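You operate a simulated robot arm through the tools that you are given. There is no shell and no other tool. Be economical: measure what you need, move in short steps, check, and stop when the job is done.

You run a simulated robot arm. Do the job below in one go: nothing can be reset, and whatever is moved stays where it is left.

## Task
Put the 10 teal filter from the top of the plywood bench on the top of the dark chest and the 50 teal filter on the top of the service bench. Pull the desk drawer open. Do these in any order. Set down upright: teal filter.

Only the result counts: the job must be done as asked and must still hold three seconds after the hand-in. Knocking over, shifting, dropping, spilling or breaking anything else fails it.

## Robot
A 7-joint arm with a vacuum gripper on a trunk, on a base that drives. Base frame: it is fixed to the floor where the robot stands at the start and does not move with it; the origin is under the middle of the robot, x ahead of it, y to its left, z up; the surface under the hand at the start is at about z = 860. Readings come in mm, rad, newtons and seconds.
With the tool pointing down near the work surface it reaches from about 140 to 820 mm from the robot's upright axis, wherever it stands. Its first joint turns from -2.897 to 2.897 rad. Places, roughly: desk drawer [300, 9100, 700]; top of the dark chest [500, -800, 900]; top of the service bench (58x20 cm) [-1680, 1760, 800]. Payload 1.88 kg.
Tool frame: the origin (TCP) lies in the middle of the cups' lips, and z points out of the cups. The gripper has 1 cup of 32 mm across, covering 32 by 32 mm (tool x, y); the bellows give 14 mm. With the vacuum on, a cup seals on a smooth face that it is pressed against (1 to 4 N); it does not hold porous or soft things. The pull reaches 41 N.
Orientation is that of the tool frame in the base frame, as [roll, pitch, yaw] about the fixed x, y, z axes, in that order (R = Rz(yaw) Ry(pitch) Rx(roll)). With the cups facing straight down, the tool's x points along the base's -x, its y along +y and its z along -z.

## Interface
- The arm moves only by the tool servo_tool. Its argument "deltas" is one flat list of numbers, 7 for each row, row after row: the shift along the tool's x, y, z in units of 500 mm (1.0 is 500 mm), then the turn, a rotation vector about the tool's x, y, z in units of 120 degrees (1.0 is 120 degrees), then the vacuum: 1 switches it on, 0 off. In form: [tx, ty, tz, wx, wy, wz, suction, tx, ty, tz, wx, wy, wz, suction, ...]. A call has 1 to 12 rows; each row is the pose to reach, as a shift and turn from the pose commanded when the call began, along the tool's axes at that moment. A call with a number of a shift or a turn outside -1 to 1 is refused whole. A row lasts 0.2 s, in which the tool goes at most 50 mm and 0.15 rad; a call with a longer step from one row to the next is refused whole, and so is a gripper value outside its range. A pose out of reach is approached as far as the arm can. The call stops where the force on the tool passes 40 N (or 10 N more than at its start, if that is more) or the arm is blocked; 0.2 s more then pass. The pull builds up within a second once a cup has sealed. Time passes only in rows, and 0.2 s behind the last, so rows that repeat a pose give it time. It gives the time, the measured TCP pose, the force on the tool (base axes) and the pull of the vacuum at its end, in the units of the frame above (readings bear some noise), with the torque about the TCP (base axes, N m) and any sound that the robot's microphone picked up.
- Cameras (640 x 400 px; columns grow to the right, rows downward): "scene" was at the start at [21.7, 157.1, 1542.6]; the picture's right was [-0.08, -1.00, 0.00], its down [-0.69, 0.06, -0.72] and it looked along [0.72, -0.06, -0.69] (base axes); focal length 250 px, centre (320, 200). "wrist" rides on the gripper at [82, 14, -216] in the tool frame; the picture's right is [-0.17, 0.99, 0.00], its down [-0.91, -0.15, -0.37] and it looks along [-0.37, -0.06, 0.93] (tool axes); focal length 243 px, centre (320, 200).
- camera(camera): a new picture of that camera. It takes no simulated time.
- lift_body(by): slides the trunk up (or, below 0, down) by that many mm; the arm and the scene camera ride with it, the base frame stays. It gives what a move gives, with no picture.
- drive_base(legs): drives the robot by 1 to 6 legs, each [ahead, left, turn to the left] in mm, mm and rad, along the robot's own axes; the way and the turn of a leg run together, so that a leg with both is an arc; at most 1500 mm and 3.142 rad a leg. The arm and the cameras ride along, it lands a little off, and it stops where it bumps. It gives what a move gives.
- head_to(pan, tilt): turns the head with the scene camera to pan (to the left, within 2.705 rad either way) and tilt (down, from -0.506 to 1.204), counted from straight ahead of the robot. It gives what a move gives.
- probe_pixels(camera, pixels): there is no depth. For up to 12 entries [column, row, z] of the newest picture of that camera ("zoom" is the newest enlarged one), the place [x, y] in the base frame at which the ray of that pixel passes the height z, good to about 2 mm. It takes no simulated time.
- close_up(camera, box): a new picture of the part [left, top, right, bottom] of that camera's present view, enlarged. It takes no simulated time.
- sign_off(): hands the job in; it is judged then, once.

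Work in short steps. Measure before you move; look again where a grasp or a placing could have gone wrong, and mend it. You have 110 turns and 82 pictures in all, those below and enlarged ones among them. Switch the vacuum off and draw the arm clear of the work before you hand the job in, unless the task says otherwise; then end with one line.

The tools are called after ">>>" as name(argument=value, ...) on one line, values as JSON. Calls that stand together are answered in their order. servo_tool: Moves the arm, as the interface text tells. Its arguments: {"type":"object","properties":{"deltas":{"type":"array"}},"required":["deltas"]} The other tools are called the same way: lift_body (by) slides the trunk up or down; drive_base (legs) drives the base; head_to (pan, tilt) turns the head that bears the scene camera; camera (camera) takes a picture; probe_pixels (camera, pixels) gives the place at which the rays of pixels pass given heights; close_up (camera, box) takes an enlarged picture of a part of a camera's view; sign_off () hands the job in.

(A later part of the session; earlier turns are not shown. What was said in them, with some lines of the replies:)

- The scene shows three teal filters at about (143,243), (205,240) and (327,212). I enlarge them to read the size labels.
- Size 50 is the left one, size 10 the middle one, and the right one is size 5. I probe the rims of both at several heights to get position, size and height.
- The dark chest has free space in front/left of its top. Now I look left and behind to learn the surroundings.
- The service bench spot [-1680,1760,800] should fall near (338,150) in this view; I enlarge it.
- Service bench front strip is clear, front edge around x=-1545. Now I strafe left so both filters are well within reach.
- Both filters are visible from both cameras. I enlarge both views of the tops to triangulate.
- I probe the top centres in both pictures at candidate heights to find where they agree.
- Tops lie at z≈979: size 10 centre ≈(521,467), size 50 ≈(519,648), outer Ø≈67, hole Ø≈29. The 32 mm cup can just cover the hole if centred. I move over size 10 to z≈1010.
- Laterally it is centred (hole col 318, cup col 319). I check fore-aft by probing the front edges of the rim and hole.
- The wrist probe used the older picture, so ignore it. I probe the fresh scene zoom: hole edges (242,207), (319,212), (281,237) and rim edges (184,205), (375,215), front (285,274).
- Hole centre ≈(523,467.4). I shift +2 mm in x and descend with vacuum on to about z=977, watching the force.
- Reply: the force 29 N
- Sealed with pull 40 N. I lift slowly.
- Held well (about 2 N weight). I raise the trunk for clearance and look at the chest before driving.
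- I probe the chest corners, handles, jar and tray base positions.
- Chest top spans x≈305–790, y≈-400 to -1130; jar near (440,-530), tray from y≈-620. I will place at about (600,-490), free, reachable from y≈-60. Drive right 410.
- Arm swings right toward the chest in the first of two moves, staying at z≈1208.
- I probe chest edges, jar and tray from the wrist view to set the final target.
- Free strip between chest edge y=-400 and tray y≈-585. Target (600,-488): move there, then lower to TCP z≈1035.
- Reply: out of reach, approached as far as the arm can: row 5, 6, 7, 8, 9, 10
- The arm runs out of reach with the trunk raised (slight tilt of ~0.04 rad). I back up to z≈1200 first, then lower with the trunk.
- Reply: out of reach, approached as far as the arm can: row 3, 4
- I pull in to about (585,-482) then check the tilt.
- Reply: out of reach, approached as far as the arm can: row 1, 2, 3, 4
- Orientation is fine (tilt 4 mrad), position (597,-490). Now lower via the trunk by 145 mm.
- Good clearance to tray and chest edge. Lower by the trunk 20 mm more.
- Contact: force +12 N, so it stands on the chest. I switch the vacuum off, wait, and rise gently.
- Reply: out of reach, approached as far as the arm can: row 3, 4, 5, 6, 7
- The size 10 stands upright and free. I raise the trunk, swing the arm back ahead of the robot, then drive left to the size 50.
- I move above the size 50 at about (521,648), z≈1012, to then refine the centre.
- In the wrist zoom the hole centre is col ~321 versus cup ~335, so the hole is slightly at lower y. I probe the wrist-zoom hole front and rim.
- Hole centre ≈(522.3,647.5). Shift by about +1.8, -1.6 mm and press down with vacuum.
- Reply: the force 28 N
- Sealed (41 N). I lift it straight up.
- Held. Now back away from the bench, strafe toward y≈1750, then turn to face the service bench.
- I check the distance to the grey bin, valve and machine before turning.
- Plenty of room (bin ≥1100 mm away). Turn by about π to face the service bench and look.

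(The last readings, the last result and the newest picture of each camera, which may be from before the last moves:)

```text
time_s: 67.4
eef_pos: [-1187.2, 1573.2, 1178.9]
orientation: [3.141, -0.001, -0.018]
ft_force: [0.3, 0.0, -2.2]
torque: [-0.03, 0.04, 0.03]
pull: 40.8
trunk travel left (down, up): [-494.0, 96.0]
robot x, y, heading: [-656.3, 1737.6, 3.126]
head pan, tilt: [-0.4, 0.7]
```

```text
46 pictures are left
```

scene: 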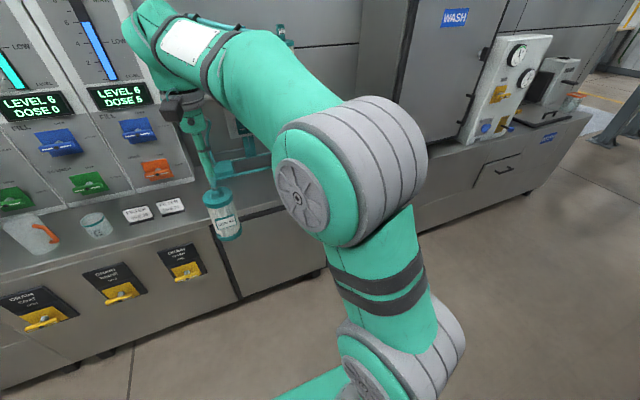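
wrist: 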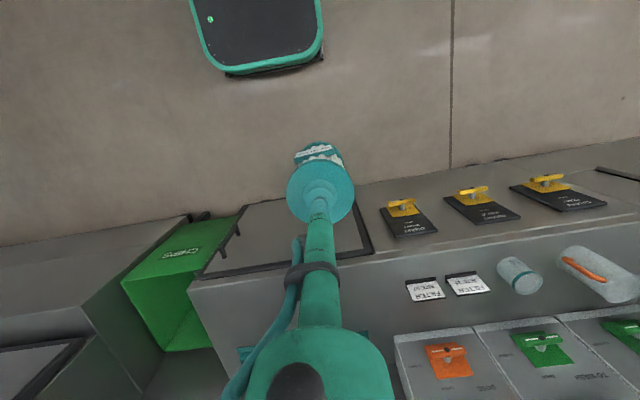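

I probe the bench edges, cards and the teal scale from the wrist view, and enlarge the region.

>>> probe_pixels(camera="wrist", pixels=[[189, 282, 800], [280, 270, 800], [375, 256, 800], [600, 222, 800], [406, 283, 820], [413, 302, 800], [396, 345, 800], [240, 350, 800], [250, 400, 800], [360, 330, 800]])

>>> close_up(camera="wrist", box=[180, 220, 500, 400])

>>> close_up(camera="scene", box=[70, 140, 310, 290])

```text
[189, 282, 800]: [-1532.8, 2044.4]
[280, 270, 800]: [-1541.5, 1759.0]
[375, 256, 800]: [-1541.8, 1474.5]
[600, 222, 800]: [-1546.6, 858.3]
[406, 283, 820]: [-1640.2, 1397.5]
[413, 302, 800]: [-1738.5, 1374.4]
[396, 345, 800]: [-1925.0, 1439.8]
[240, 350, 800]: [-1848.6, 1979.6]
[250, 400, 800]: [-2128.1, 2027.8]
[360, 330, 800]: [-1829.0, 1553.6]
```

```text
2.00 times, centred on (340, 310) of wrist
```

zoom: 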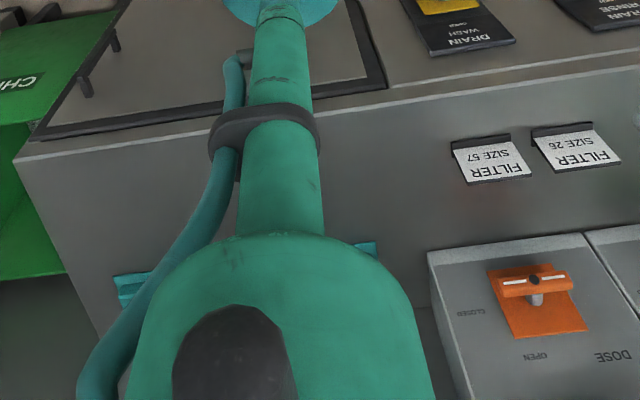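

```text
2.67 times, centred on (190, 215) of scene
```

zoom: 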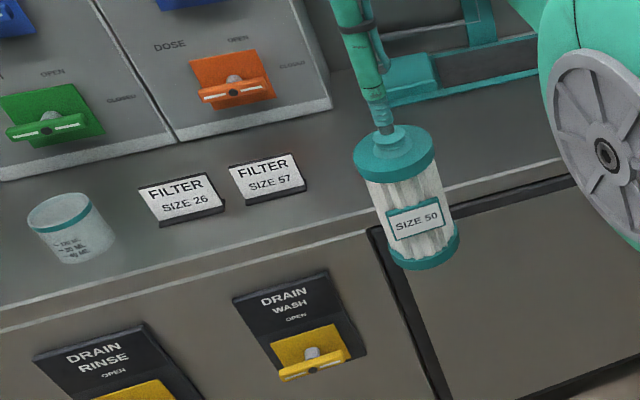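

Bench front edge x≈-1540, end y≈2044; clear area around (-1665,1760), scale starts x≈-1830. Drive ahead 475 and right 180 so the filter hangs there.

>>> drive_base(legs=[[0, -180, 0], [475, 0, 0]])

>>> head_to(pan=0.5, tilt=0.85)

>>> camera(camera="scene")

>>> camera(camera="wrist")

```text
time_s: 71.3
eef_pos: [-1662.9, 1759.7, 1179.2]
orientation: [-3.141, -0.003, -0.018]
ft_force: [0.3, 0.0, -1.6]
torque: [0.03, 0.02, 0.0]
pull: 40.3
trunk travel left (down, up): [-494.0, 96.0]
robot x, y, heading: [-1127.8, 1921.9, 3.12]
head pan, tilt: [-0.4, 0.7]
```

```text
time_s: 72.5
eef_pos: [-1662.7, 1760.8, 1178.5]
orientation: [3.141, -0.002, -0.016]
ft_force: [-0.9, 0.6, -1.7]
torque: [0.0, -0.03, 0.02]
pull: 40.8
trunk travel left (down, up): [-494.0, 96.0]
robot x, y, heading: [-1130.8, 1924.8, 3.124]
head pan, tilt: [0.499, 0.85]
```

```text
43 pictures are left
```

scene: 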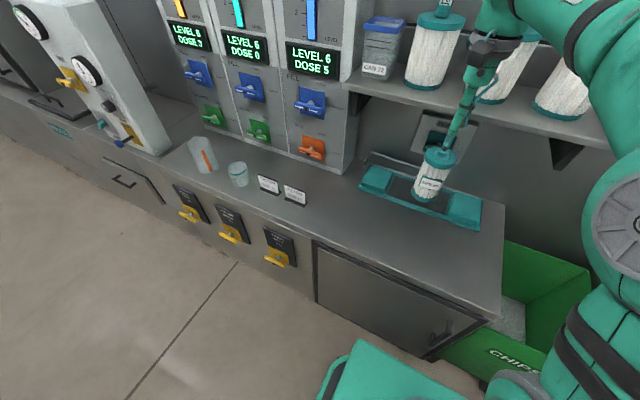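

```text
42 pictures are left
```

wrist: 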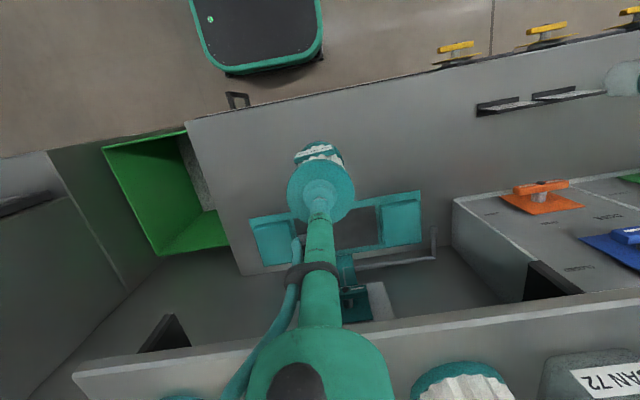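

I probe the scale front edge and the shelf edge to ensure clearance while lowering.

>>> probe_pixels(camera="wrist", pixels=[[260, 216, 820], [410, 192, 820], [260, 216, 850], [220, 350, 1100], [450, 322, 1100], [220, 350, 1200], [440, 365, 1300]])

>>> probe_pixels(camera="scene", pixels=[[358, 184, 800], [480, 230, 800], [430, 205, 820], [560, 138, 1100], [440, 102, 1100], [320, 240, 800], [502, 310, 800]])

```text
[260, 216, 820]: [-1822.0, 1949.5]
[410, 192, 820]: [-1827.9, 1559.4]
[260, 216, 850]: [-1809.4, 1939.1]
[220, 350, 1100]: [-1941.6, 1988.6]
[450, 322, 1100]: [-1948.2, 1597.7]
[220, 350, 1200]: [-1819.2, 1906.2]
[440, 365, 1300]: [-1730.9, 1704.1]
```

```text
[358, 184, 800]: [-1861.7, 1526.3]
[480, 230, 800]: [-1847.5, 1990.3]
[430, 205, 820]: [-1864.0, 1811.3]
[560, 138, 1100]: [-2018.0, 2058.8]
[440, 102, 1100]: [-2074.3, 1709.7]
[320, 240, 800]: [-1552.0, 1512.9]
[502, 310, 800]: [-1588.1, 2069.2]
```

Clear all round. Lower to TCP z≈943.

>>> servo_tool(deltas=[0, 0, 0.05, 0, 0, 0, 1, 0, 0, 0.12, 0, 0, 0, 1, 0, 0, 0.2, 0, 0, 0, 1, 0, 0, 0.28, 0, 0, 0, 1, 0, 0, 0.36, 0, 0, 0, 1, 0, 0, 0.42, 0, 0, 0, 1, 0, 0, 0.46, 0, 0, 0, 1, 0, 0, 0.47, 0, 0, 0, 1])

>>> camera(camera="scene")

```text
time_s: 74.3
eef_pos: [-1662.6, 1759.8, 944.1]
orientation: [-3.141, -0.001, -0.018]
ft_force: [0.3, -0.4, -2.4]
torque: [0.03, 0.0, 0.0]
pull: 40.4
trunk travel left (down, up): [-494.0, 96.0]
robot x, y, heading: [-1128.5, 1924.4, 3.123]
head pan, tilt: [0.499, 0.85]
```

```text
41 pictures are left
```

scene: 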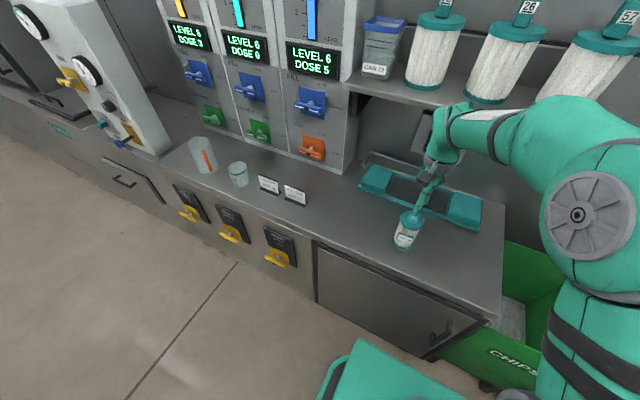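

Close above the bench. Lower slowly by 17 mm.

>>> servo_tool(deltas=[0, 0, 0.02, 0, 0, 0, 1, 0, 0, 0.03, 0, 0, 0, 1, 0, 0, 0.036, 0, 0, 0, 1, 0, 0, 0.036, 0, 0, 0, 1])

```text
time_s: 75.3
eef_pos: [-1661.5, 1758.7, 925.6]
orientation: [3.142, 0.002, -0.017]
ft_force: [0.8, -1.4, 1.6]
torque: [0.0, -0.01, 0.0]
pull: 40.8
trunk travel left (down, up): [-494.0, 96.0]
robot x, y, heading: [-1132.9, 1926.9, 3.125]
head pan, tilt: [0.499, 0.85]
```

Touching (+1.6 N vs -2.4 before). Press 1.5 mm more, then release and rise.

>>> servo_tool(deltas=[0, 0, 0.003, 0, 0, 0, 1, 0, 0, 0.003, 0, 0, 0, 1, 0, 0, 0.003, 0, 0, 0, 0, 0, 0, 0.003, 0, 0, 0, 0, 0, 0, 0.003, 0, 0, 0, 0, 0, 0, 0.003, 0, 0, 0, 0, 0, 0, 0.003, 0, 0, 0, 0])

>>> servo_tool(deltas=[0, 0, -0.01, 0, 0, 0, 0, 0, 0, -0.03, 0, 0, 0, 0, 0, 0, -0.07, 0, 0, 0, 0, 0, 0, -0.13, 0, 0, 0, 0, 0, 0, -0.2, 0, 0, 0, 0, 0, 0, -0.28, 0, 0, 0, 0, 0, 0, -0.36, 0, 0, 0, 0, 0, 0, -0.44, 0, 0, 0, 0, 0, 0, -0.5, 0, 0, 0, 0])

>>> camera(camera="scene")

```text
time_s: 76.9
eef_pos: [-1661.6, 1760.6, 923.7]
orientation: [-3.139, -0.003, -0.017]
ft_force: [1.2, 0.1, 0.0]
torque: [-0.01, -0.01, 0.0]
pull: 0.0
trunk travel left (down, up): [-494.0, 96.0]
robot x, y, heading: [-1132.6, 1927.4, 3.124]
head pan, tilt: [0.499, 0.85]
```

```text
time_s: 78.9
eef_pos: [-1660.6, 1761.6, 1173.3]
orientation: [3.141, -0.001, -0.017]
ft_force: [-1.0, 0.1, -0.6]
torque: [0.03, 0.01, -0.01]
pull: 0.1
trunk travel left (down, up): [-494.0, 96.0]
robot x, y, heading: [-1130.2, 1927.2, 3.125]
head pan, tilt: [0.499, 0.85]
```

```text
40 pictures are left
```

scene: 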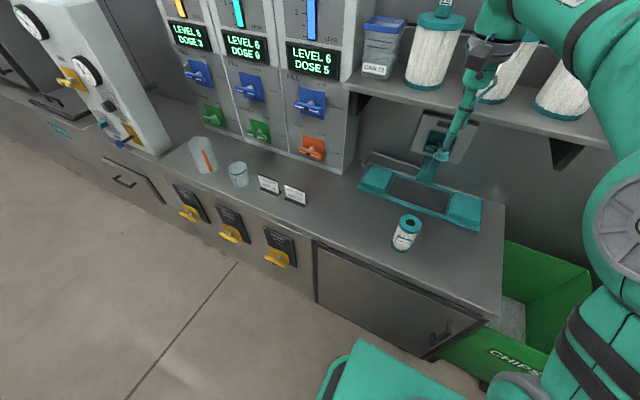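

Size 50 stands upright on the service bench. Now back off, turn to face +y and look down the aisle.

>>> drive_base(legs=[[-350, 0, 0], [0, 0, -1.554]])

>>> head_to(pan=-0.35, tilt=0.25)

>>> camera(camera="scene")

>>> head_to(pan=0.35, tilt=0.25)

>>> camera(camera="scene")

```text
time_s: 85.0
eef_pos: [-951.1, 2447.5, 1173.8]
orientation: [-3.141, -0.002, -1.573]
ft_force: [0.1, -0.1, 0.5]
torque: [-0.02, 0.01, 0.0]
pull: 0.1
trunk travel left (down, up): [-494.0, 96.0]
robot x, y, heading: [-777.4, 1922.3, 1.571]
head pan, tilt: [0.499, 0.85]
```

```text
time_s: 86.2
eef_pos: [-950.3, 2447.7, 1173.5]
orientation: [3.139, -0.002, -1.571]
ft_force: [-0.2, -0.2, 0.3]
torque: [0.0, 0.01, 0.04]
pull: 0.0
trunk travel left (down, up): [-494.0, 96.0]
robot x, y, heading: [-776.8, 1922.4, 1.568]
head pan, tilt: [-0.351, 0.25]
```

```text
39 pictures are left
```

scene: 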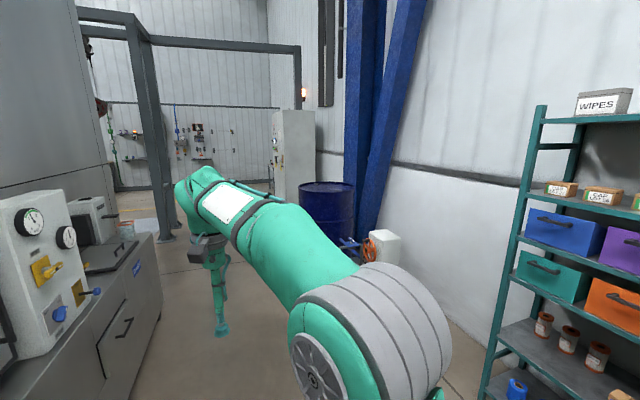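

```text
time_s: 87.3
eef_pos: [-949.6, 2447.8, 1173.8]
orientation: [-3.14, -0.003, -1.57]
ft_force: [0.2, -0.1, -0.3]
torque: [0.01, 0.01, 0.0]
pull: 0.2
trunk travel left (down, up): [-494.0, 96.0]
robot x, y, heading: [-775.2, 1918.8, 1.568]
head pan, tilt: [0.351, 0.25]
```

```text
38 pictures are left
```

scene: 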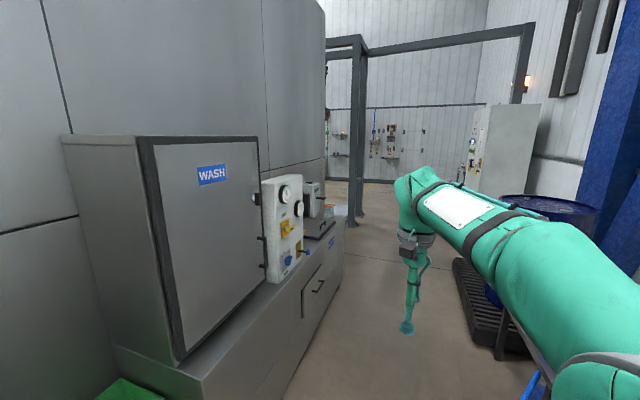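

I probe posts, drum pallet and cabinet bases on the floor to plan the drive.

>>> probe_pixels(camera="scene", pixels=[[350, 213, 0], [360, 226, 0], [453, 260, 0], [500, 358, 0], [470, 190, 0], [340, 265, 0], [300, 375, 0], [400, 181, 0]])

>>> close_up(camera="scene", box=[320, 80, 560, 230])

```text
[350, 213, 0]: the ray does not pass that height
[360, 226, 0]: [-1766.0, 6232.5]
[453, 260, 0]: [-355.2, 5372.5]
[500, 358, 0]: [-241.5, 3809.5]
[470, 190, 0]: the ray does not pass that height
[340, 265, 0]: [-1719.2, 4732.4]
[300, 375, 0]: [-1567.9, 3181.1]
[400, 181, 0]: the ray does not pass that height
```

```text
2.67 times, centred on (440, 155) of scene
```

zoom: 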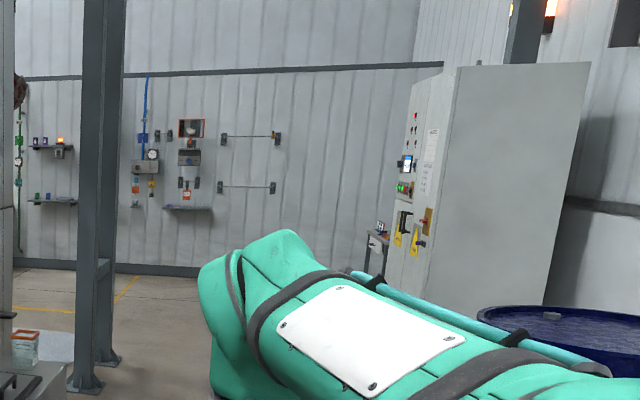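

Corridor x from about -1560 to -360 is free to y≈6200. I drive ahead 3×1300 mm along x≈-850, then look again.

>>> drive_base(legs=[[0, 80, 0], [1300, 0, 0], [1300, 0, 0], [1300, 0, 0]])

>>> head_to(pan=-0.5, tilt=0.35)

>>> camera(camera="scene")

>>> head_to(pan=0.2, tilt=0.35)

>>> camera(camera="scene")

```text
time_s: 106.7
eef_pos: [-1030.2, 6349.1, 1173.0]
orientation: [-3.141, -0.003, -1.568]
ft_force: [0.6, 0.3, 0.1]
torque: [-0.01, -0.04, -0.02]
pull: 0.1
trunk travel left (down, up): [-494.0, 96.0]
robot x, y, heading: [-853.3, 5823.0, 1.574]
head pan, tilt: [0.351, 0.25]
```

```text
time_s: 107.9
eef_pos: [-1028.9, 6349.0, 1172.3]
orientation: [3.139, -0.003, -1.568]
ft_force: [0.0, 0.3, -0.6]
torque: [-0.01, 0.0, 0.0]
pull: 0.1
trunk travel left (down, up): [-494.0, 96.0]
robot x, y, heading: [-851.9, 5822.3, 1.571]
head pan, tilt: [-0.499, 0.351]
```

```text
36 pictures are left
```

scene: 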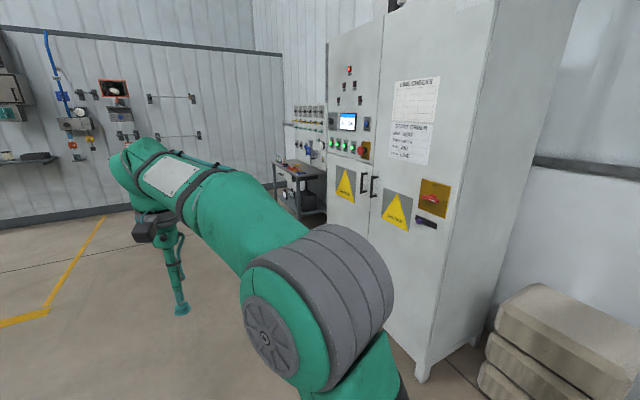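

```text
time_s: 109.0
eef_pos: [-1028.7, 6349.3, 1173.7]
orientation: [3.138, -0.002, -1.567]
ft_force: [-0.6, -0.5, 0.1]
torque: [-0.02, 0.04, 0.04]
pull: 0.0
trunk travel left (down, up): [-494.0, 96.0]
robot x, y, heading: [-851.6, 5822.7, 1.575]
head pan, tilt: [0.201, 0.351]
```

```text
35 pictures are left
```

scene: 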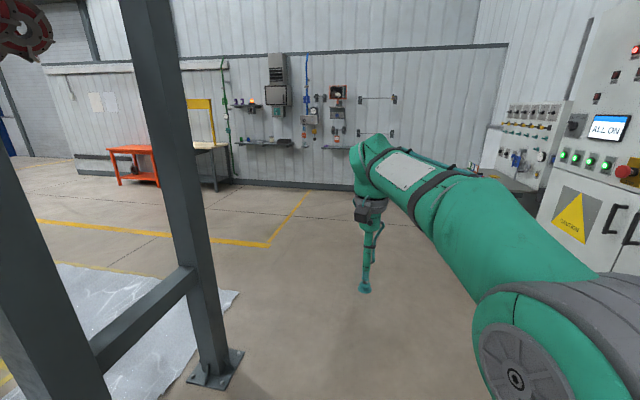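

Cabinet front is around x≈+25, well to the right. I check the post, then advance.

>>> probe_pixels(camera="scene", pixels=[[244, 352, 0], [230, 385, 0], [270, 245, 0], [365, 290, 0]])

>>> drive_base(legs=[[1300, -100, 0]])

>>> head_to(pan=-0.6, tilt=0.45)

>>> camera(camera="scene")

```text
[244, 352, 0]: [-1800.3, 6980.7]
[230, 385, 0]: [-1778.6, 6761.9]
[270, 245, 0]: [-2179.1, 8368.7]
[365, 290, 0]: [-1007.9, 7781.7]
```

```text
time_s: 115.5
eef_pos: [-931.2, 7654.9, 1173.7]
orientation: [3.14, -0.002, -1.568]
ft_force: [0.2, -0.3, -0.2]
torque: [0.0, 0.0, 0.03]
pull: 0.0
trunk travel left (down, up): [-494.0, 96.0]
robot x, y, heading: [-757.0, 7125.6, 1.576]
head pan, tilt: [0.201, 0.351]
```

```text
time_s: 116.7
eef_pos: [-929.5, 7655.7, 1173.3]
orientation: [3.14, -0.002, -1.568]
ft_force: [-0.4, 0.1, 0.3]
torque: [0.0, -0.01, 0.04]
pull: 0.0
trunk travel left (down, up): [-494.0, 96.0]
robot x, y, heading: [-752.6, 7129.7, 1.57]
head pan, tilt: [-0.6, 0.45]
```

```text
34 pictures are left
```

scene: 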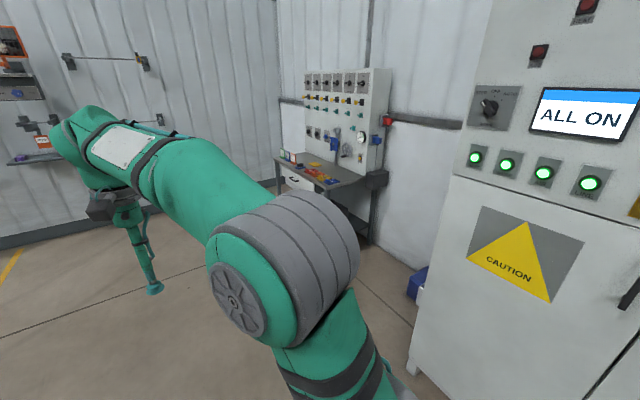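

The desk with a drawer shows at about (310,180). I enlarge it.

>>> close_up(camera="scene", box=[260, 140, 404, 230])

>>> probe_pixels(camera="zoom", pixels=[[70, 75, 780], [300, 205, 780], [70, 130, 700], [130, 160, 700], [230, 205, 700]])

```text
4.44 times, centred on (332, 185) of scene
```

zoom: 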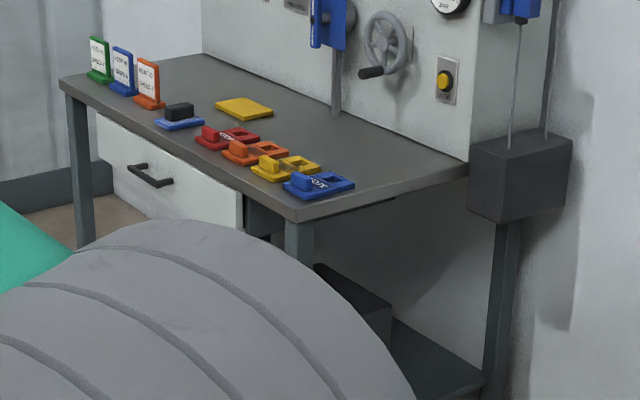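

```text
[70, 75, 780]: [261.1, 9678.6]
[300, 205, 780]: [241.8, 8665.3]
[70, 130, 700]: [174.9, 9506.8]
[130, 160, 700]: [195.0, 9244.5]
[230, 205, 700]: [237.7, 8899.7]
```

Drawer front (white, black bar handle) faces -x, roughly x≈200–250, y≈8900–9500. I drive on, turn right to face +x and strafe to y≈9150, staying about 1 m from the desk.

>>> drive_base(legs=[[1170, 60, 0], [0, 0, -1.57], [0, 750, 0]])

>>> head_to(pan=0.0, tilt=0.6)

>>> camera(camera="scene")

>>> camera(camera="wrist")

```text
time_s: 130.1
eef_pos: [-299.7, 9233.7, 1173.1]
orientation: [3.14, -0.001, -3.133]
ft_force: [0.5, 0.2, 0.0]
torque: [-0.03, 0.01, 0.0]
pull: 0.1
trunk travel left (down, up): [-494.0, 96.0]
robot x, y, heading: [-828.0, 9051.4, 0.006]
head pan, tilt: [-0.6, 0.45]
```

```text
time_s: 131.1
eef_pos: [-299.8, 9235.0, 1174.8]
orientation: [3.14, -0.001, -3.133]
ft_force: [0.2, 0.1, 0.0]
torque: [0.02, -0.02, 0.03]
pull: 0.0
trunk travel left (down, up): [-494.0, 96.0]
robot x, y, heading: [-823.7, 9052.5, 0.012]
head pan, tilt: [0.0, 0.6]
```

```text
32 pictures are left
```

scene: 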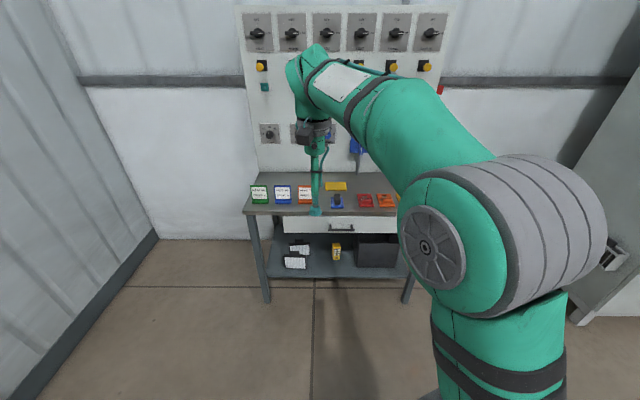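

```text
31 pictures are left
```

wrist: 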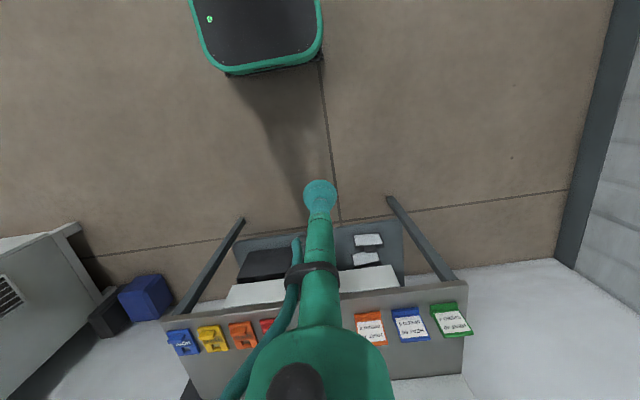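

I enlarge the drawer and measure the desk: leg feet at (265,302), (407,302), desktop front corners (244,213).

>>> close_up(camera="scene", box=[230, 170, 422, 290])

>>> probe_pixels(camera="scene", pixels=[[265, 302, 0], [407, 302, 0], [243, 212, 780], [243, 212, 820], [243, 212, 750], [283, 218, 700], [283, 234, 700], [341, 228, 700], [410, 234, 700]])

>>> probe_pixels(camera="wrist", pixels=[[466, 281, 780], [466, 281, 820], [466, 281, 750], [164, 320, 780], [164, 320, 820], [388, 197, 0], [243, 220, 0]])

```text
3.33 times, centred on (326, 230) of scene
```

zoom: 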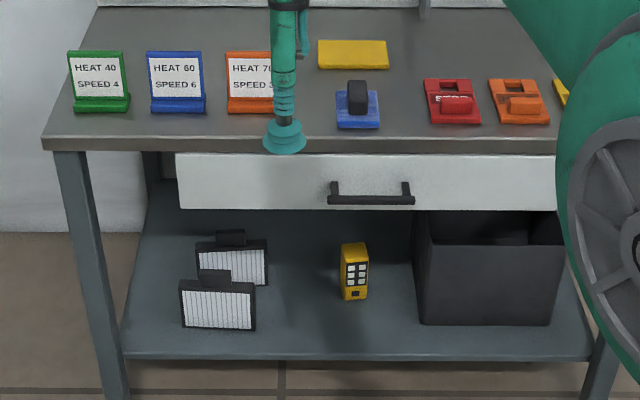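

```text
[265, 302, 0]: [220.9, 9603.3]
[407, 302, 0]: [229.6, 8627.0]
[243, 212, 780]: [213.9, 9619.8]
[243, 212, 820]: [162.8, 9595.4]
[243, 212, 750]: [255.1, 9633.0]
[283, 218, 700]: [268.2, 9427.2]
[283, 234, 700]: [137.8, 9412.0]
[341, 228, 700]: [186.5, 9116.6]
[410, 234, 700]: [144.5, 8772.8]
```

```text
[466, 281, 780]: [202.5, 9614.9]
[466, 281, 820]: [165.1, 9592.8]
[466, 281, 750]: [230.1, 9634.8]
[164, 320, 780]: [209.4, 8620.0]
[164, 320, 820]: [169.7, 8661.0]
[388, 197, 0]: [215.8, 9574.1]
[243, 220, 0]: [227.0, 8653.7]
```

Drawer face: x≈215, z≈631–742, y≈8770–9427, handle y≈9040–9165. I'll suck on the bare face at about (y 9225, z 690) with the tool horizontal. First rotate the tool by -90° about its y while moving it forward, still far from the desk.

>>> servo_tool(deltas=[-0.027, 0, 0.018, 0, -0.0682, 0, 0, -0.054, 0, 0.036, 0, -0.1364, 0, 0, -0.081, 0, 0.054, 0, -0.2045, 0, 0, -0.108, 0, 0.072, 0, -0.2727, 0, 0, -0.135, 0, 0.09, 0, -0.3409, 0, 0, -0.162, 0, 0.108, 0, -0.4091, 0, 0, -0.189, 0, 0.126, 0, -0.4773, 0, 0, -0.216, 0, 0.144, 0, -0.5455, 0, 0, -0.243, 0, 0.162, 0, -0.6136, 0, 0, -0.27, 0, 0.18, 0, -0.6818, 0, 0, -0.297, 0, 0.198, 0, -0.75, 0, 0, -0.297, 0, 0.198, 0, -0.75, 0, 0])

```text
time_s: 133.2
eef_pos: [-157.5, 9251.8, 1063.1]
orientation: [-3.072, 1.222, -3.069]
ft_force: [-0.7, 1.0, -0.2]
torque: [0.05, -0.07, 0.04]
pull: 0.0
trunk travel left (down, up): [-494.0, 96.0]
robot x, y, heading: [-826.8, 9053.3, 0.01]
head pan, tilt: [0.0, 0.6]
stopped in row 10: the arm was blocked; the commanded pose is now the measured one
```

Blocked at 70° tilt, probably a wrist joint limit. I raise the TCP ~150 mm (straighter arm), then finish the tilt; the trunk will do the lowering.

>>> servo_tool(deltas=[-0.06, 0, -0.005, 0, 0, 0, 0, -0.12, 0, -0.01, 0, 0, 0, 0, -0.18, 0, -0.016, 0, 0, 0, 0, -0.24, 0, -0.021, 0, 0, 0, 0, -0.31, 0, -0.027, 0, 0, 0, 0, -0.31, 0, -0.027, 0, 0, 0, 0])

>>> camera(camera="scene")

```text
time_s: 134.6
eef_pos: [-116.6, 9249.2, 1217.0]
orientation: [-3.067, 1.218, -3.074]
ft_force: [0.5, -0.2, -0.4]
torque: [0.0, -0.01, -0.01]
pull: 0.1
trunk travel left (down, up): [-494.0, 96.0]
robot x, y, heading: [-823.9, 9055.3, 0.009]
head pan, tilt: [0.0, 0.6]
```

```text
29 pictures are left
```

scene: 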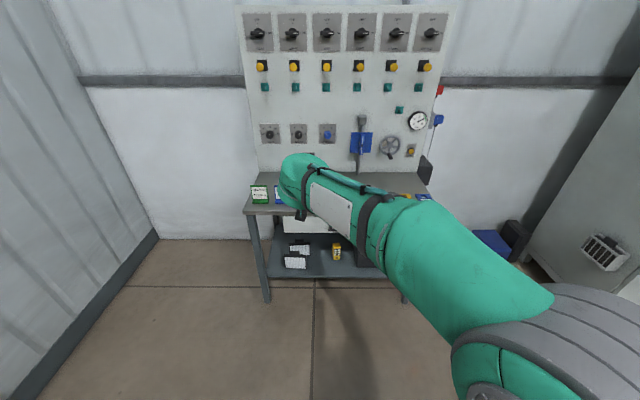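

Now finish the remaining ~20° tilt.

>>> servo_tool(deltas=[0, 0, 0, 0, -0.056, 0, 0, 0, 0, 0, 0, -0.112, 0, 0, 0, 0, 0, 0, -0.1676, 0, 0, 0, 0, 0, 0, -0.1676, 0, 0])

```text
time_s: 135.4
eef_pos: [-97.5, 9262.2, 1106.2]
orientation: [-2.629, 1.357, -2.632]
ft_force: [0.0, -0.1, -1.0]
torque: [0.01, -0.05, 0.0]
pull: 0.1
trunk travel left (down, up): [-494.0, 96.0]
robot x, y, heading: [-825.4, 9053.9, 0.008]
head pan, tilt: [0.0, 0.6]
stopped in row 3: the arm was blocked; the commanded pose is now the measured one
```

The wrist is at a limit because the arm is folded too close. I back the base by 250 mm and extend the tool forward 250 and up 110, which frees the wrist.

>>> drive_base(legs=[[-250, 0, 0]])

>>> servo_tool(deltas=[-0.044, -0.004, 0.064, 0, 0, 0, 0, -0.088, -0.007, 0.129, 0, 0, 0, 0, -0.132, -0.011, 0.193, 0, 0, 0, 0, -0.176, -0.015, 0.258, 0, 0, 0, 0, -0.22, -0.019, 0.322, 0, 0, 0, 0, -0.264, -0.022, 0.386, 0, 0, 0, 0, -0.3076, -0.026, 0.451, 0, 0, 0, 0, -0.3076, -0.026, 0.451, 0, 0, 0, 0])

```text
time_s: 137.2
eef_pos: [-347.4, 9261.2, 1098.4]
orientation: [-2.629, 1.334, -2.63]
ft_force: [-0.3, -0.4, 0.3]
torque: [0.02, -0.04, -0.02]
pull: 0.1
trunk travel left (down, up): [-494.0, 96.0]
robot x, y, heading: [-1077.5, 9056.3, 0.008]
head pan, tilt: [0.0, 0.6]
```

```text
time_s: 139.0
eef_pos: [-96.2, 9262.2, 1201.5]
orientation: [-2.629, 1.336, -2.629]
ft_force: [0.1, 0.0, -0.2]
torque: [-0.01, -0.01, 0.01]
pull: 0.0
trunk travel left (down, up): [-494.0, 96.0]
robot x, y, heading: [-1076.3, 9056.3, 0.009]
head pan, tilt: [0.0, 0.6]
```

Reached. Now level the tool: remaining rotation is about (0,-0.205,0.115) rad in the tool frame.

>>> servo_tool(deltas=[0, 0, 0, 0, -0.049, 0.0275, 0, 0, 0, 0, 0, -0.0978, 0.0551, 0, 0, 0, 0, 0, -0.0978, 0.0551, 0])

```text
time_s: 139.8
eef_pos: [-95.7, 9260.8, 1203.1]
orientation: [0.438, 1.569, 0.439]
ft_force: [-0.3, -0.3, -0.4]
torque: [-0.04, 0.0, 0.0]
pull: 0.1
trunk travel left (down, up): [-494.0, 96.0]
robot x, y, heading: [-1075.4, 9051.9, 0.007]
head pan, tilt: [0.0, 0.6]
```

Tool is now level facing the desk. Lower the trunk 480 mm and look.

>>> lift_body(by=-480)

>>> head_to(pan=0.0, tilt=0.35)

>>> camera(camera="scene")

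>>> camera(camera="wrist")

```text
refused: -480 is not a number from -400 to 400
```

```text
time_s: 140.6
eef_pos: [-95.5, 9263.3, 1201.7]
orientation: [0.89, 1.571, 0.89]
ft_force: [0.1, -0.9, -0.3]
torque: [0.04, -0.03, -0.03]
pull: 0.0
trunk travel left (down, up): [-494.0, 96.0]
robot x, y, heading: [-1076.5, 9052.0, 0.006]
head pan, tilt: [0.0, 0.351]
```

```text
28 pictures are left
```

scene: 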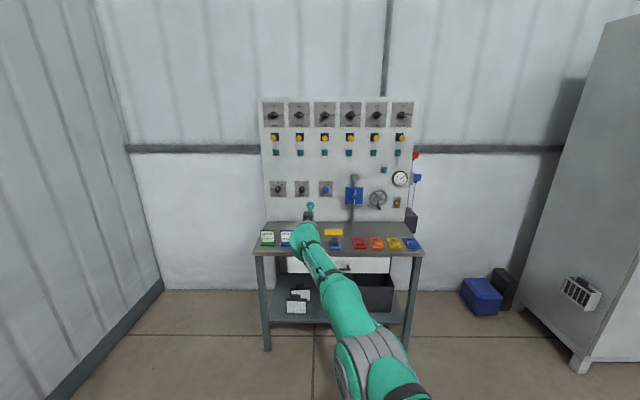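

```text
27 pictures are left
```

wrist: 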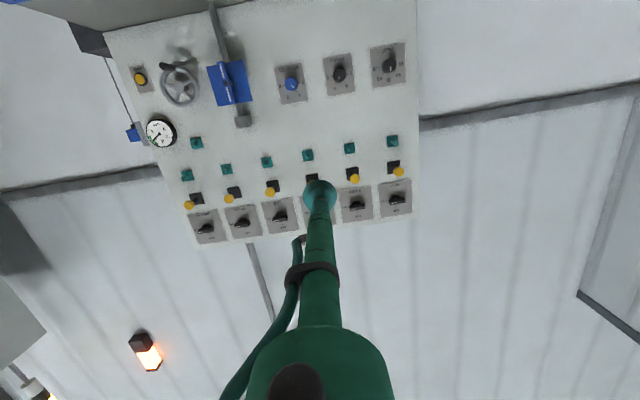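

The limit is 400 per call; I lower in two steps (400 + 90).

>>> lift_body(by=-400)

>>> lift_body(by=-90)

>>> head_to(pan=0.0, tilt=0.25)

>>> camera(camera="scene")

>>> camera(camera="wrist")

```text
time_s: 144.4
eef_pos: [-94.8, 9262.7, 802.9]
orientation: [-2.387, 1.57, -2.388]
ft_force: [-0.4, -0.4, -0.7]
torque: [0.0, -0.01, 0.0]
pull: 0.1
trunk travel left (down, up): [-94.0, 496.0]
robot x, y, heading: [-1080.8, 9054.5, 0.008]
head pan, tilt: [0.0, 0.351]
```

```text
time_s: 145.6
eef_pos: [-95.6, 9262.6, 712.8]
orientation: [0.595, 1.571, 0.595]
ft_force: [-0.7, 0.0, -0.2]
torque: [-0.01, 0.0, 0.0]
pull: 0.1
trunk travel left (down, up): [-4.0, 586.0]
robot x, y, heading: [-1077.9, 9059.3, 0.007]
head pan, tilt: [0.0, 0.351]
```

```text
time_s: 146.3
eef_pos: [-95.4, 9262.4, 713.2]
orientation: [0.903, 1.57, 0.902]
ft_force: [-0.3, 0.0, 0.4]
torque: [0.0, -0.02, -0.02]
pull: 0.1
trunk travel left (down, up): [-4.0, 586.0]
robot x, y, heading: [-1076.3, 9053.4, 0.009]
head pan, tilt: [0.0, 0.25]
```

```text
26 pictures are left
```

scene: 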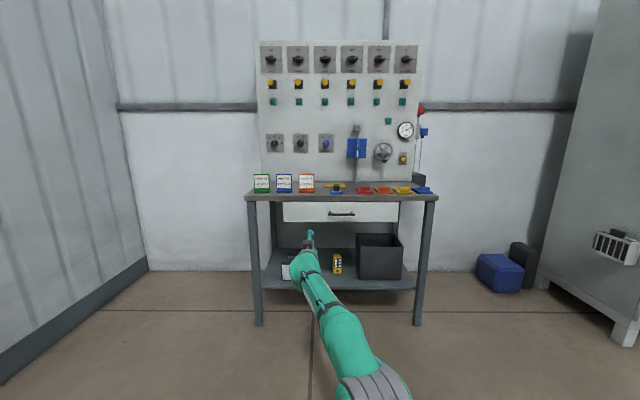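

```text
25 pictures are left
```

wrist: 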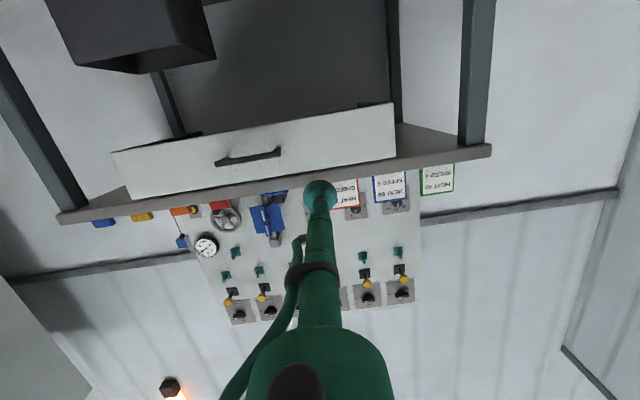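

I probe the drawer's face corners in both views at several heights.

>>> close_up(camera="scene", box=[240, 170, 448, 300])

>>> probe_pixels(camera="scene", pixels=[[300, 203, 740], [300, 203, 720], [300, 222, 650], [300, 222, 630], [284, 212, 690], [398, 212, 690], [342, 213, 680], [310, 232, 713], [256, 326, 0], [300, 203, 750]])

>>> probe_pixels(camera="wrist", pixels=[[394, 104, 640], [394, 104, 620], [397, 158, 750], [397, 158, 740], [250, 155, 690]])

```text
3.08 times, centred on (344, 235) of scene
```

zoom: 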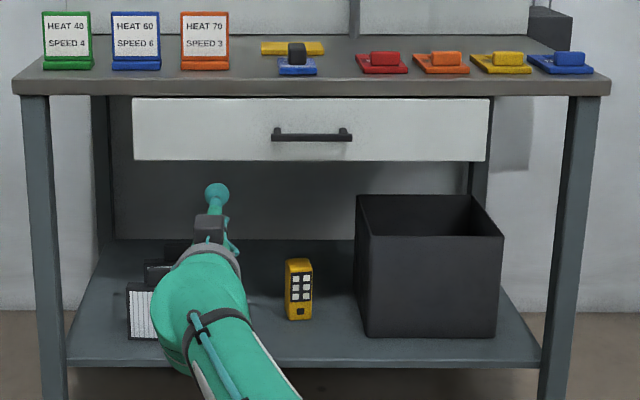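

```text
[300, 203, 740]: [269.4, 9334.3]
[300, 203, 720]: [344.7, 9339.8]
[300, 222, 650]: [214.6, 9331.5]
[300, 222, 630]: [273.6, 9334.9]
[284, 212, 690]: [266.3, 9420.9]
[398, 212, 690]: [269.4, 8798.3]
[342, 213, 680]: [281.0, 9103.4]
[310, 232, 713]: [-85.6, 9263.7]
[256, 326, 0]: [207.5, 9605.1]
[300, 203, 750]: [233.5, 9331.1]
```

```text
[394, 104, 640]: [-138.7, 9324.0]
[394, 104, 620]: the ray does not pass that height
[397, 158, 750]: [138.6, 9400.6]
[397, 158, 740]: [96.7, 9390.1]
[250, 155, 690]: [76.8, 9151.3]
```

Two-view intersection puts the drawer face at x≈185–215 and z≈660–755; the cup at z=713, y=9262 faces bare drawer. I drive ahead 220 (TCP to x≈125) and check.

>>> drive_base(legs=[[220, 0, 0]])

>>> camera(camera="wrist")

>>> close_up(camera="scene", box=[220, 170, 428, 300])

```text
time_s: 148.0
eef_pos: [124.4, 9261.4, 712.9]
orientation: [0.691, 1.569, 0.688]
ft_force: [0.4, -0.6, 0.4]
torque: [0.03, 0.0, -0.03]
pull: 0.1
trunk travel left (down, up): [-4.0, 586.0]
robot x, y, heading: [-852.1, 9051.0, 0.006]
head pan, tilt: [0.0, 0.25]
```

```text
23 pictures are left
```

wrist: 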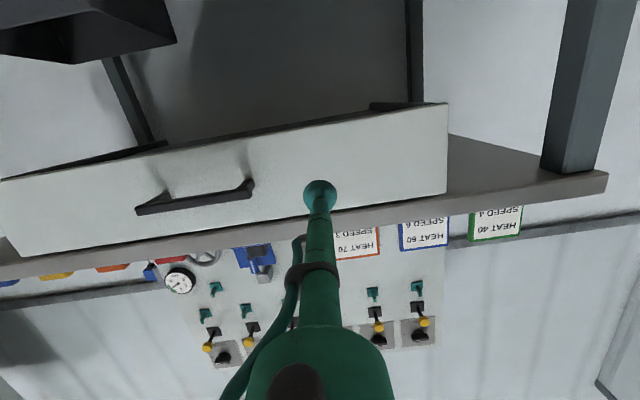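

```text
3.08 times, centred on (324, 235) of scene
```

zoom: 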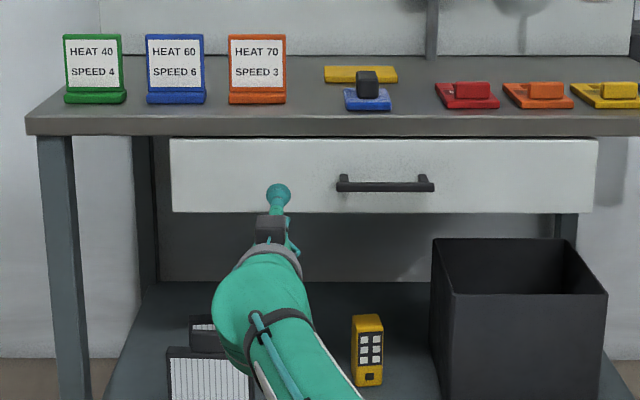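

The cup's forward path meets the bare face mid-height. Advance 45 mm, then 3 mm rows with vacuum on to x≈190.

>>> servo_tool(deltas=[0, 0, 0.04, 0, 0, 0, 0, 0, 0, 0.08, 0, 0, 0, 1, 0, 0, 0.09, 0, 0, 0, 1, 0, 0, 0.096, 0, 0, 0, 1, 0, 0, 0.102, 0, 0, 0, 1, 0, 0, 0.108, 0, 0, 0, 1, 0, 0, 0.114, 0, 0, 0, 1, 0, 0, 0.12, 0, 0, 0, 1, 0, 0, 0.126, 0, 0, 0, 1])

```text
time_s: 150.0
eef_pos: [188.6, 9262.1, 712.3]
orientation: [1.587, 1.569, 1.583]
ft_force: [0.1, -0.1, -0.1]
torque: [-0.02, 0.02, 0.0]
pull: 0.1
trunk travel left (down, up): [-4.0, 586.0]
robot x, y, heading: [-857.6, 9052.9, 0.002]
head pan, tilt: [0.0, 0.25]
```

No contact yet at x=188.6. Continue in 3 mm rows to ≈209.

>>> servo_tool(deltas=[0, 0, 0.006, 0, 0, 0, 1, 0, 0, 0.012, 0, 0, 0, 1, 0, 0, 0.018, 0, 0, 0, 1, 0, 0, 0.024, 0, 0, 0, 1, 0, 0, 0.03, 0, 0, 0, 1, 0, 0, 0.035, 0, 0, 0, 1, 0, 0, 0.04, 0, 0, 0, 1])

>>> close_up(camera="wrist", box=[240, 110, 400, 210])

```text
time_s: 151.6
eef_pos: [208.3, 9261.5, 713.4]
orientation: [1.029, 1.569, 1.024]
ft_force: [-24.7, -7.0, -4.3]
torque: [-0.16, -0.01, 0.15]
pull: 41.4
trunk travel left (down, up): [-4.0, 586.0]
robot x, y, heading: [-855.7, 9058.0, 0.003]
head pan, tilt: [0.0, 0.25]
```

```text
4.00 times, centred on (320, 160) of wrist
```

zoom: 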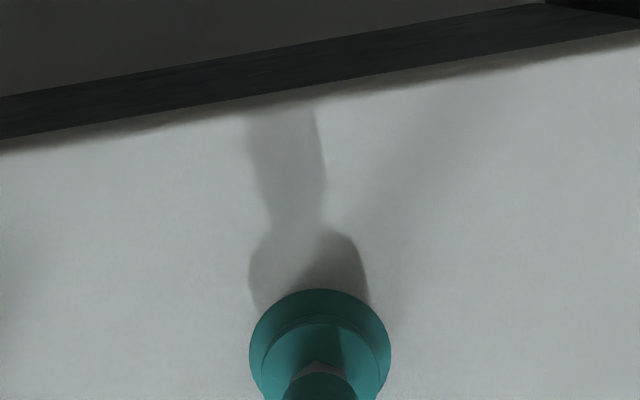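

Sealed on the drawer face (41 N). Pull back slowly with the arm.

>>> servo_tool(deltas=[0, 0, -0.006, 0, 0, 0, 1, 0, 0, -0.014, 0, 0, 0, 1, 0, 0, -0.026, 0, 0, 0, 1, 0, 0, -0.04, 0, 0, 0, 1, 0, 0, -0.056, 0, 0, 0, 1, 0, 0, -0.074, 0, 0, 0, 1, 0, 0, -0.092, 0, 0, 0, 1, 0, 0, -0.11, 0, 0, 0, 1, 0, 0, -0.128, 0, 0, 0, 1, 0, 0, -0.146, 0, 0, 0, 1, 0, 0, -0.16, 0, 0, 0, 1])

>>> close_up(camera="scene", box=[220, 170, 428, 300])

```text
time_s: 154.0
eef_pos: [128.8, 9260.7, 713.9]
orientation: [0.695, 1.567, 0.69]
ft_force: [1.1, -6.3, 1.8]
torque: [-0.26, 0.03, 0.15]
pull: 40.9
trunk travel left (down, up): [-4.0, 586.0]
robot x, y, heading: [-856.8, 9053.1, 0.01]
head pan, tilt: [0.0, 0.25]
```

```text
3.08 times, centred on (324, 235) of scene
```

zoom: 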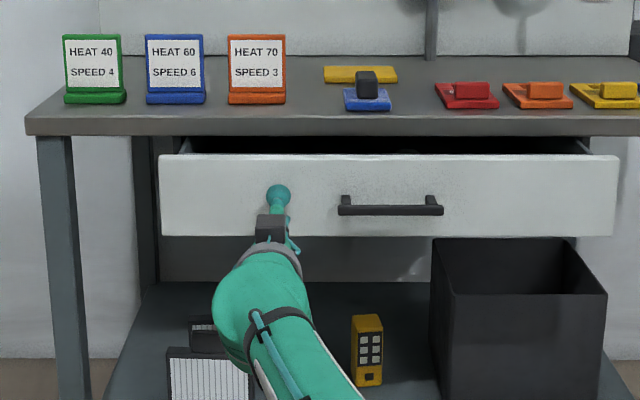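

The drawer is opening well (80 mm so far). I pull it further by backing the base 140 mm.

>>> drive_base(legs=[[-140, 0, 0]])

>>> close_up(camera="scene", box=[220, 170, 428, 300])

```text
time_s: 155.3
eef_pos: [-9.7, 9259.8, 712.0]
orientation: [0.738, 1.57, 0.737]
ft_force: [0.7, -6.6, 3.0]
torque: [0.19, 0.05, 0.1]
pull: 40.9
trunk travel left (down, up): [-4.0, 586.0]
robot x, y, heading: [-997.3, 9052.4, 0.005]
head pan, tilt: [0.0, 0.25]
```

```text
3.08 times, centred on (324, 235) of scene
```

zoom: 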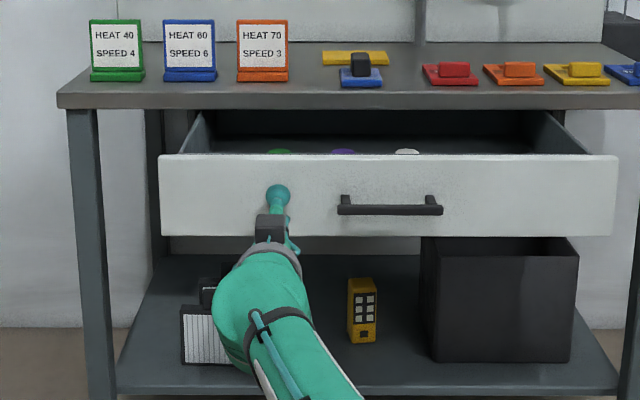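

Open ~218 mm. I draw 60 mm more with the arm gently, watching for the stop.

>>> servo_tool(deltas=[0, 0, -0.01, 0, 0, 0, 1, 0, 0, -0.024, 0, 0, 0, 1, 0, 0, -0.04, 0, 0, 0, 1, 0, 0, -0.056, 0, 0, 0, 1, 0, 0, -0.072, 0, 0, 0, 1, 0, 0, -0.088, 0, 0, 0, 1, 0, 0, -0.104, 0, 0, 0, 1, 0, 0, -0.12, 0, 0, 0, 1, 0, 0, -0.12, 0, 0, 0, 1])

```text
time_s: 157.3
eef_pos: [-69.6, 9260.5, 713.7]
orientation: [0.406, 1.57, 0.403]
ft_force: [-1.3, -1.4, 1.6]
torque: [-0.09, -0.01, 0.04]
pull: 40.5
trunk travel left (down, up): [-4.0, 586.0]
robot x, y, heading: [-991.0, 9054.7, 0.008]
head pan, tilt: [0.0, 0.25]
```

Still free at ~278 mm. One more gentle 40 mm.

>>> servo_tool(deltas=[0, 0, -0.01, 0, 0, 0, 1, 0, 0, -0.022, 0, 0, 0, 1, 0, 0, -0.034, 0, 0, 0, 1, 0, 0, -0.046, 0, 0, 0, 1, 0, 0, -0.058, 0, 0, 0, 1, 0, 0, -0.07, 0, 0, 0, 1, 0, 0, -0.08, 0, 0, 0, 1, 0, 0, -0.08, 0, 0, 0, 1])

>>> close_up(camera="scene", box=[220, 170, 428, 300])

```text
time_s: 158.7
eef_pos: [-101.3, 9257.1, 708.8]
orientation: [-2.802, 1.566, -2.806]
ft_force: [21.5, 0.0, -2.5]
torque: [-0.2, -0.08, 0.12]
pull: 40.9
trunk travel left (down, up): [-4.0, 586.0]
robot x, y, heading: [-992.4, 9052.2, 0.007]
head pan, tilt: [0.0, 0.25]
stopped in row 7: the force on the tool passed its limit at 40 N (the readings are from after the stop); the commanded pose is now the measured one
```

```text
3.08 times, centred on (324, 235) of scene
```

zoom: 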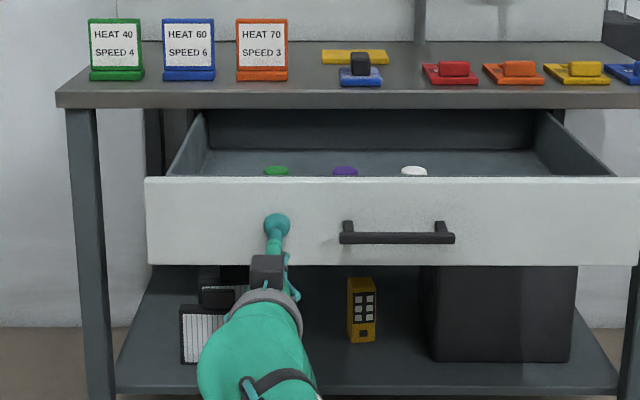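

The drawer is at its end stop (fully open, ~310 mm). Vacuum off, wait, then back the base away without pushing.

>>> servo_tool(deltas=[0, 0, 0, 0, 0, 0, 0, 0, 0, 0, 0, 0, 0, 0, 0, 0, 0, 0, 0, 0, 0, 0, 0, 0, 0, 0, 0, 0, 0, 0, 0, 0, 0, 0, 0])

>>> drive_base(legs=[[-300, 0, 0]])

>>> camera(camera="scene")

```text
time_s: 159.9
eef_pos: [-103.5, 9258.9, 709.9]
orientation: [-3.022, 1.568, -3.026]
ft_force: [0.8, -0.1, 0.1]
torque: [0.0, 0.02, 0.0]
pull: 0.1
trunk travel left (down, up): [-4.0, 586.0]
robot x, y, heading: [-995.0, 9051.4, 0.004]
head pan, tilt: [0.0, 0.25]
```

```text
time_s: 162.0
eef_pos: [-405.1, 9258.4, 710.6]
orientation: [-3.017, 1.566, -3.021]
ft_force: [-0.5, -0.4, 0.1]
torque: [-0.01, -0.03, 0.0]
pull: 0.0
trunk travel left (down, up): [-4.0, 586.0]
robot x, y, heading: [-1296.2, 9048.8, 0.004]
head pan, tilt: [0.0, 0.25]
```

```text
17 pictures are left
```

scene: 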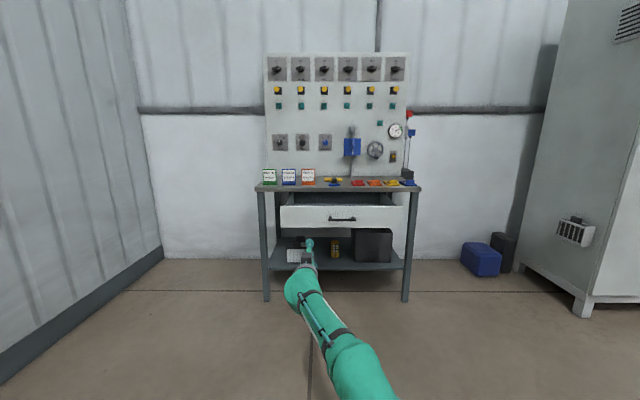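

The drawer stays open at (340,212), the gripper is clear with vacuum off, and both filters were seen standing upright. Handing in.

>>> sign_off()

```text
The job is handed in.
```

I put the size 10 filter upright on the dark chest and the size 50 filter upright on the service bench, pulled the desk drawer open to its end stop, and handed the job in with the vacuum off and the arm clear.
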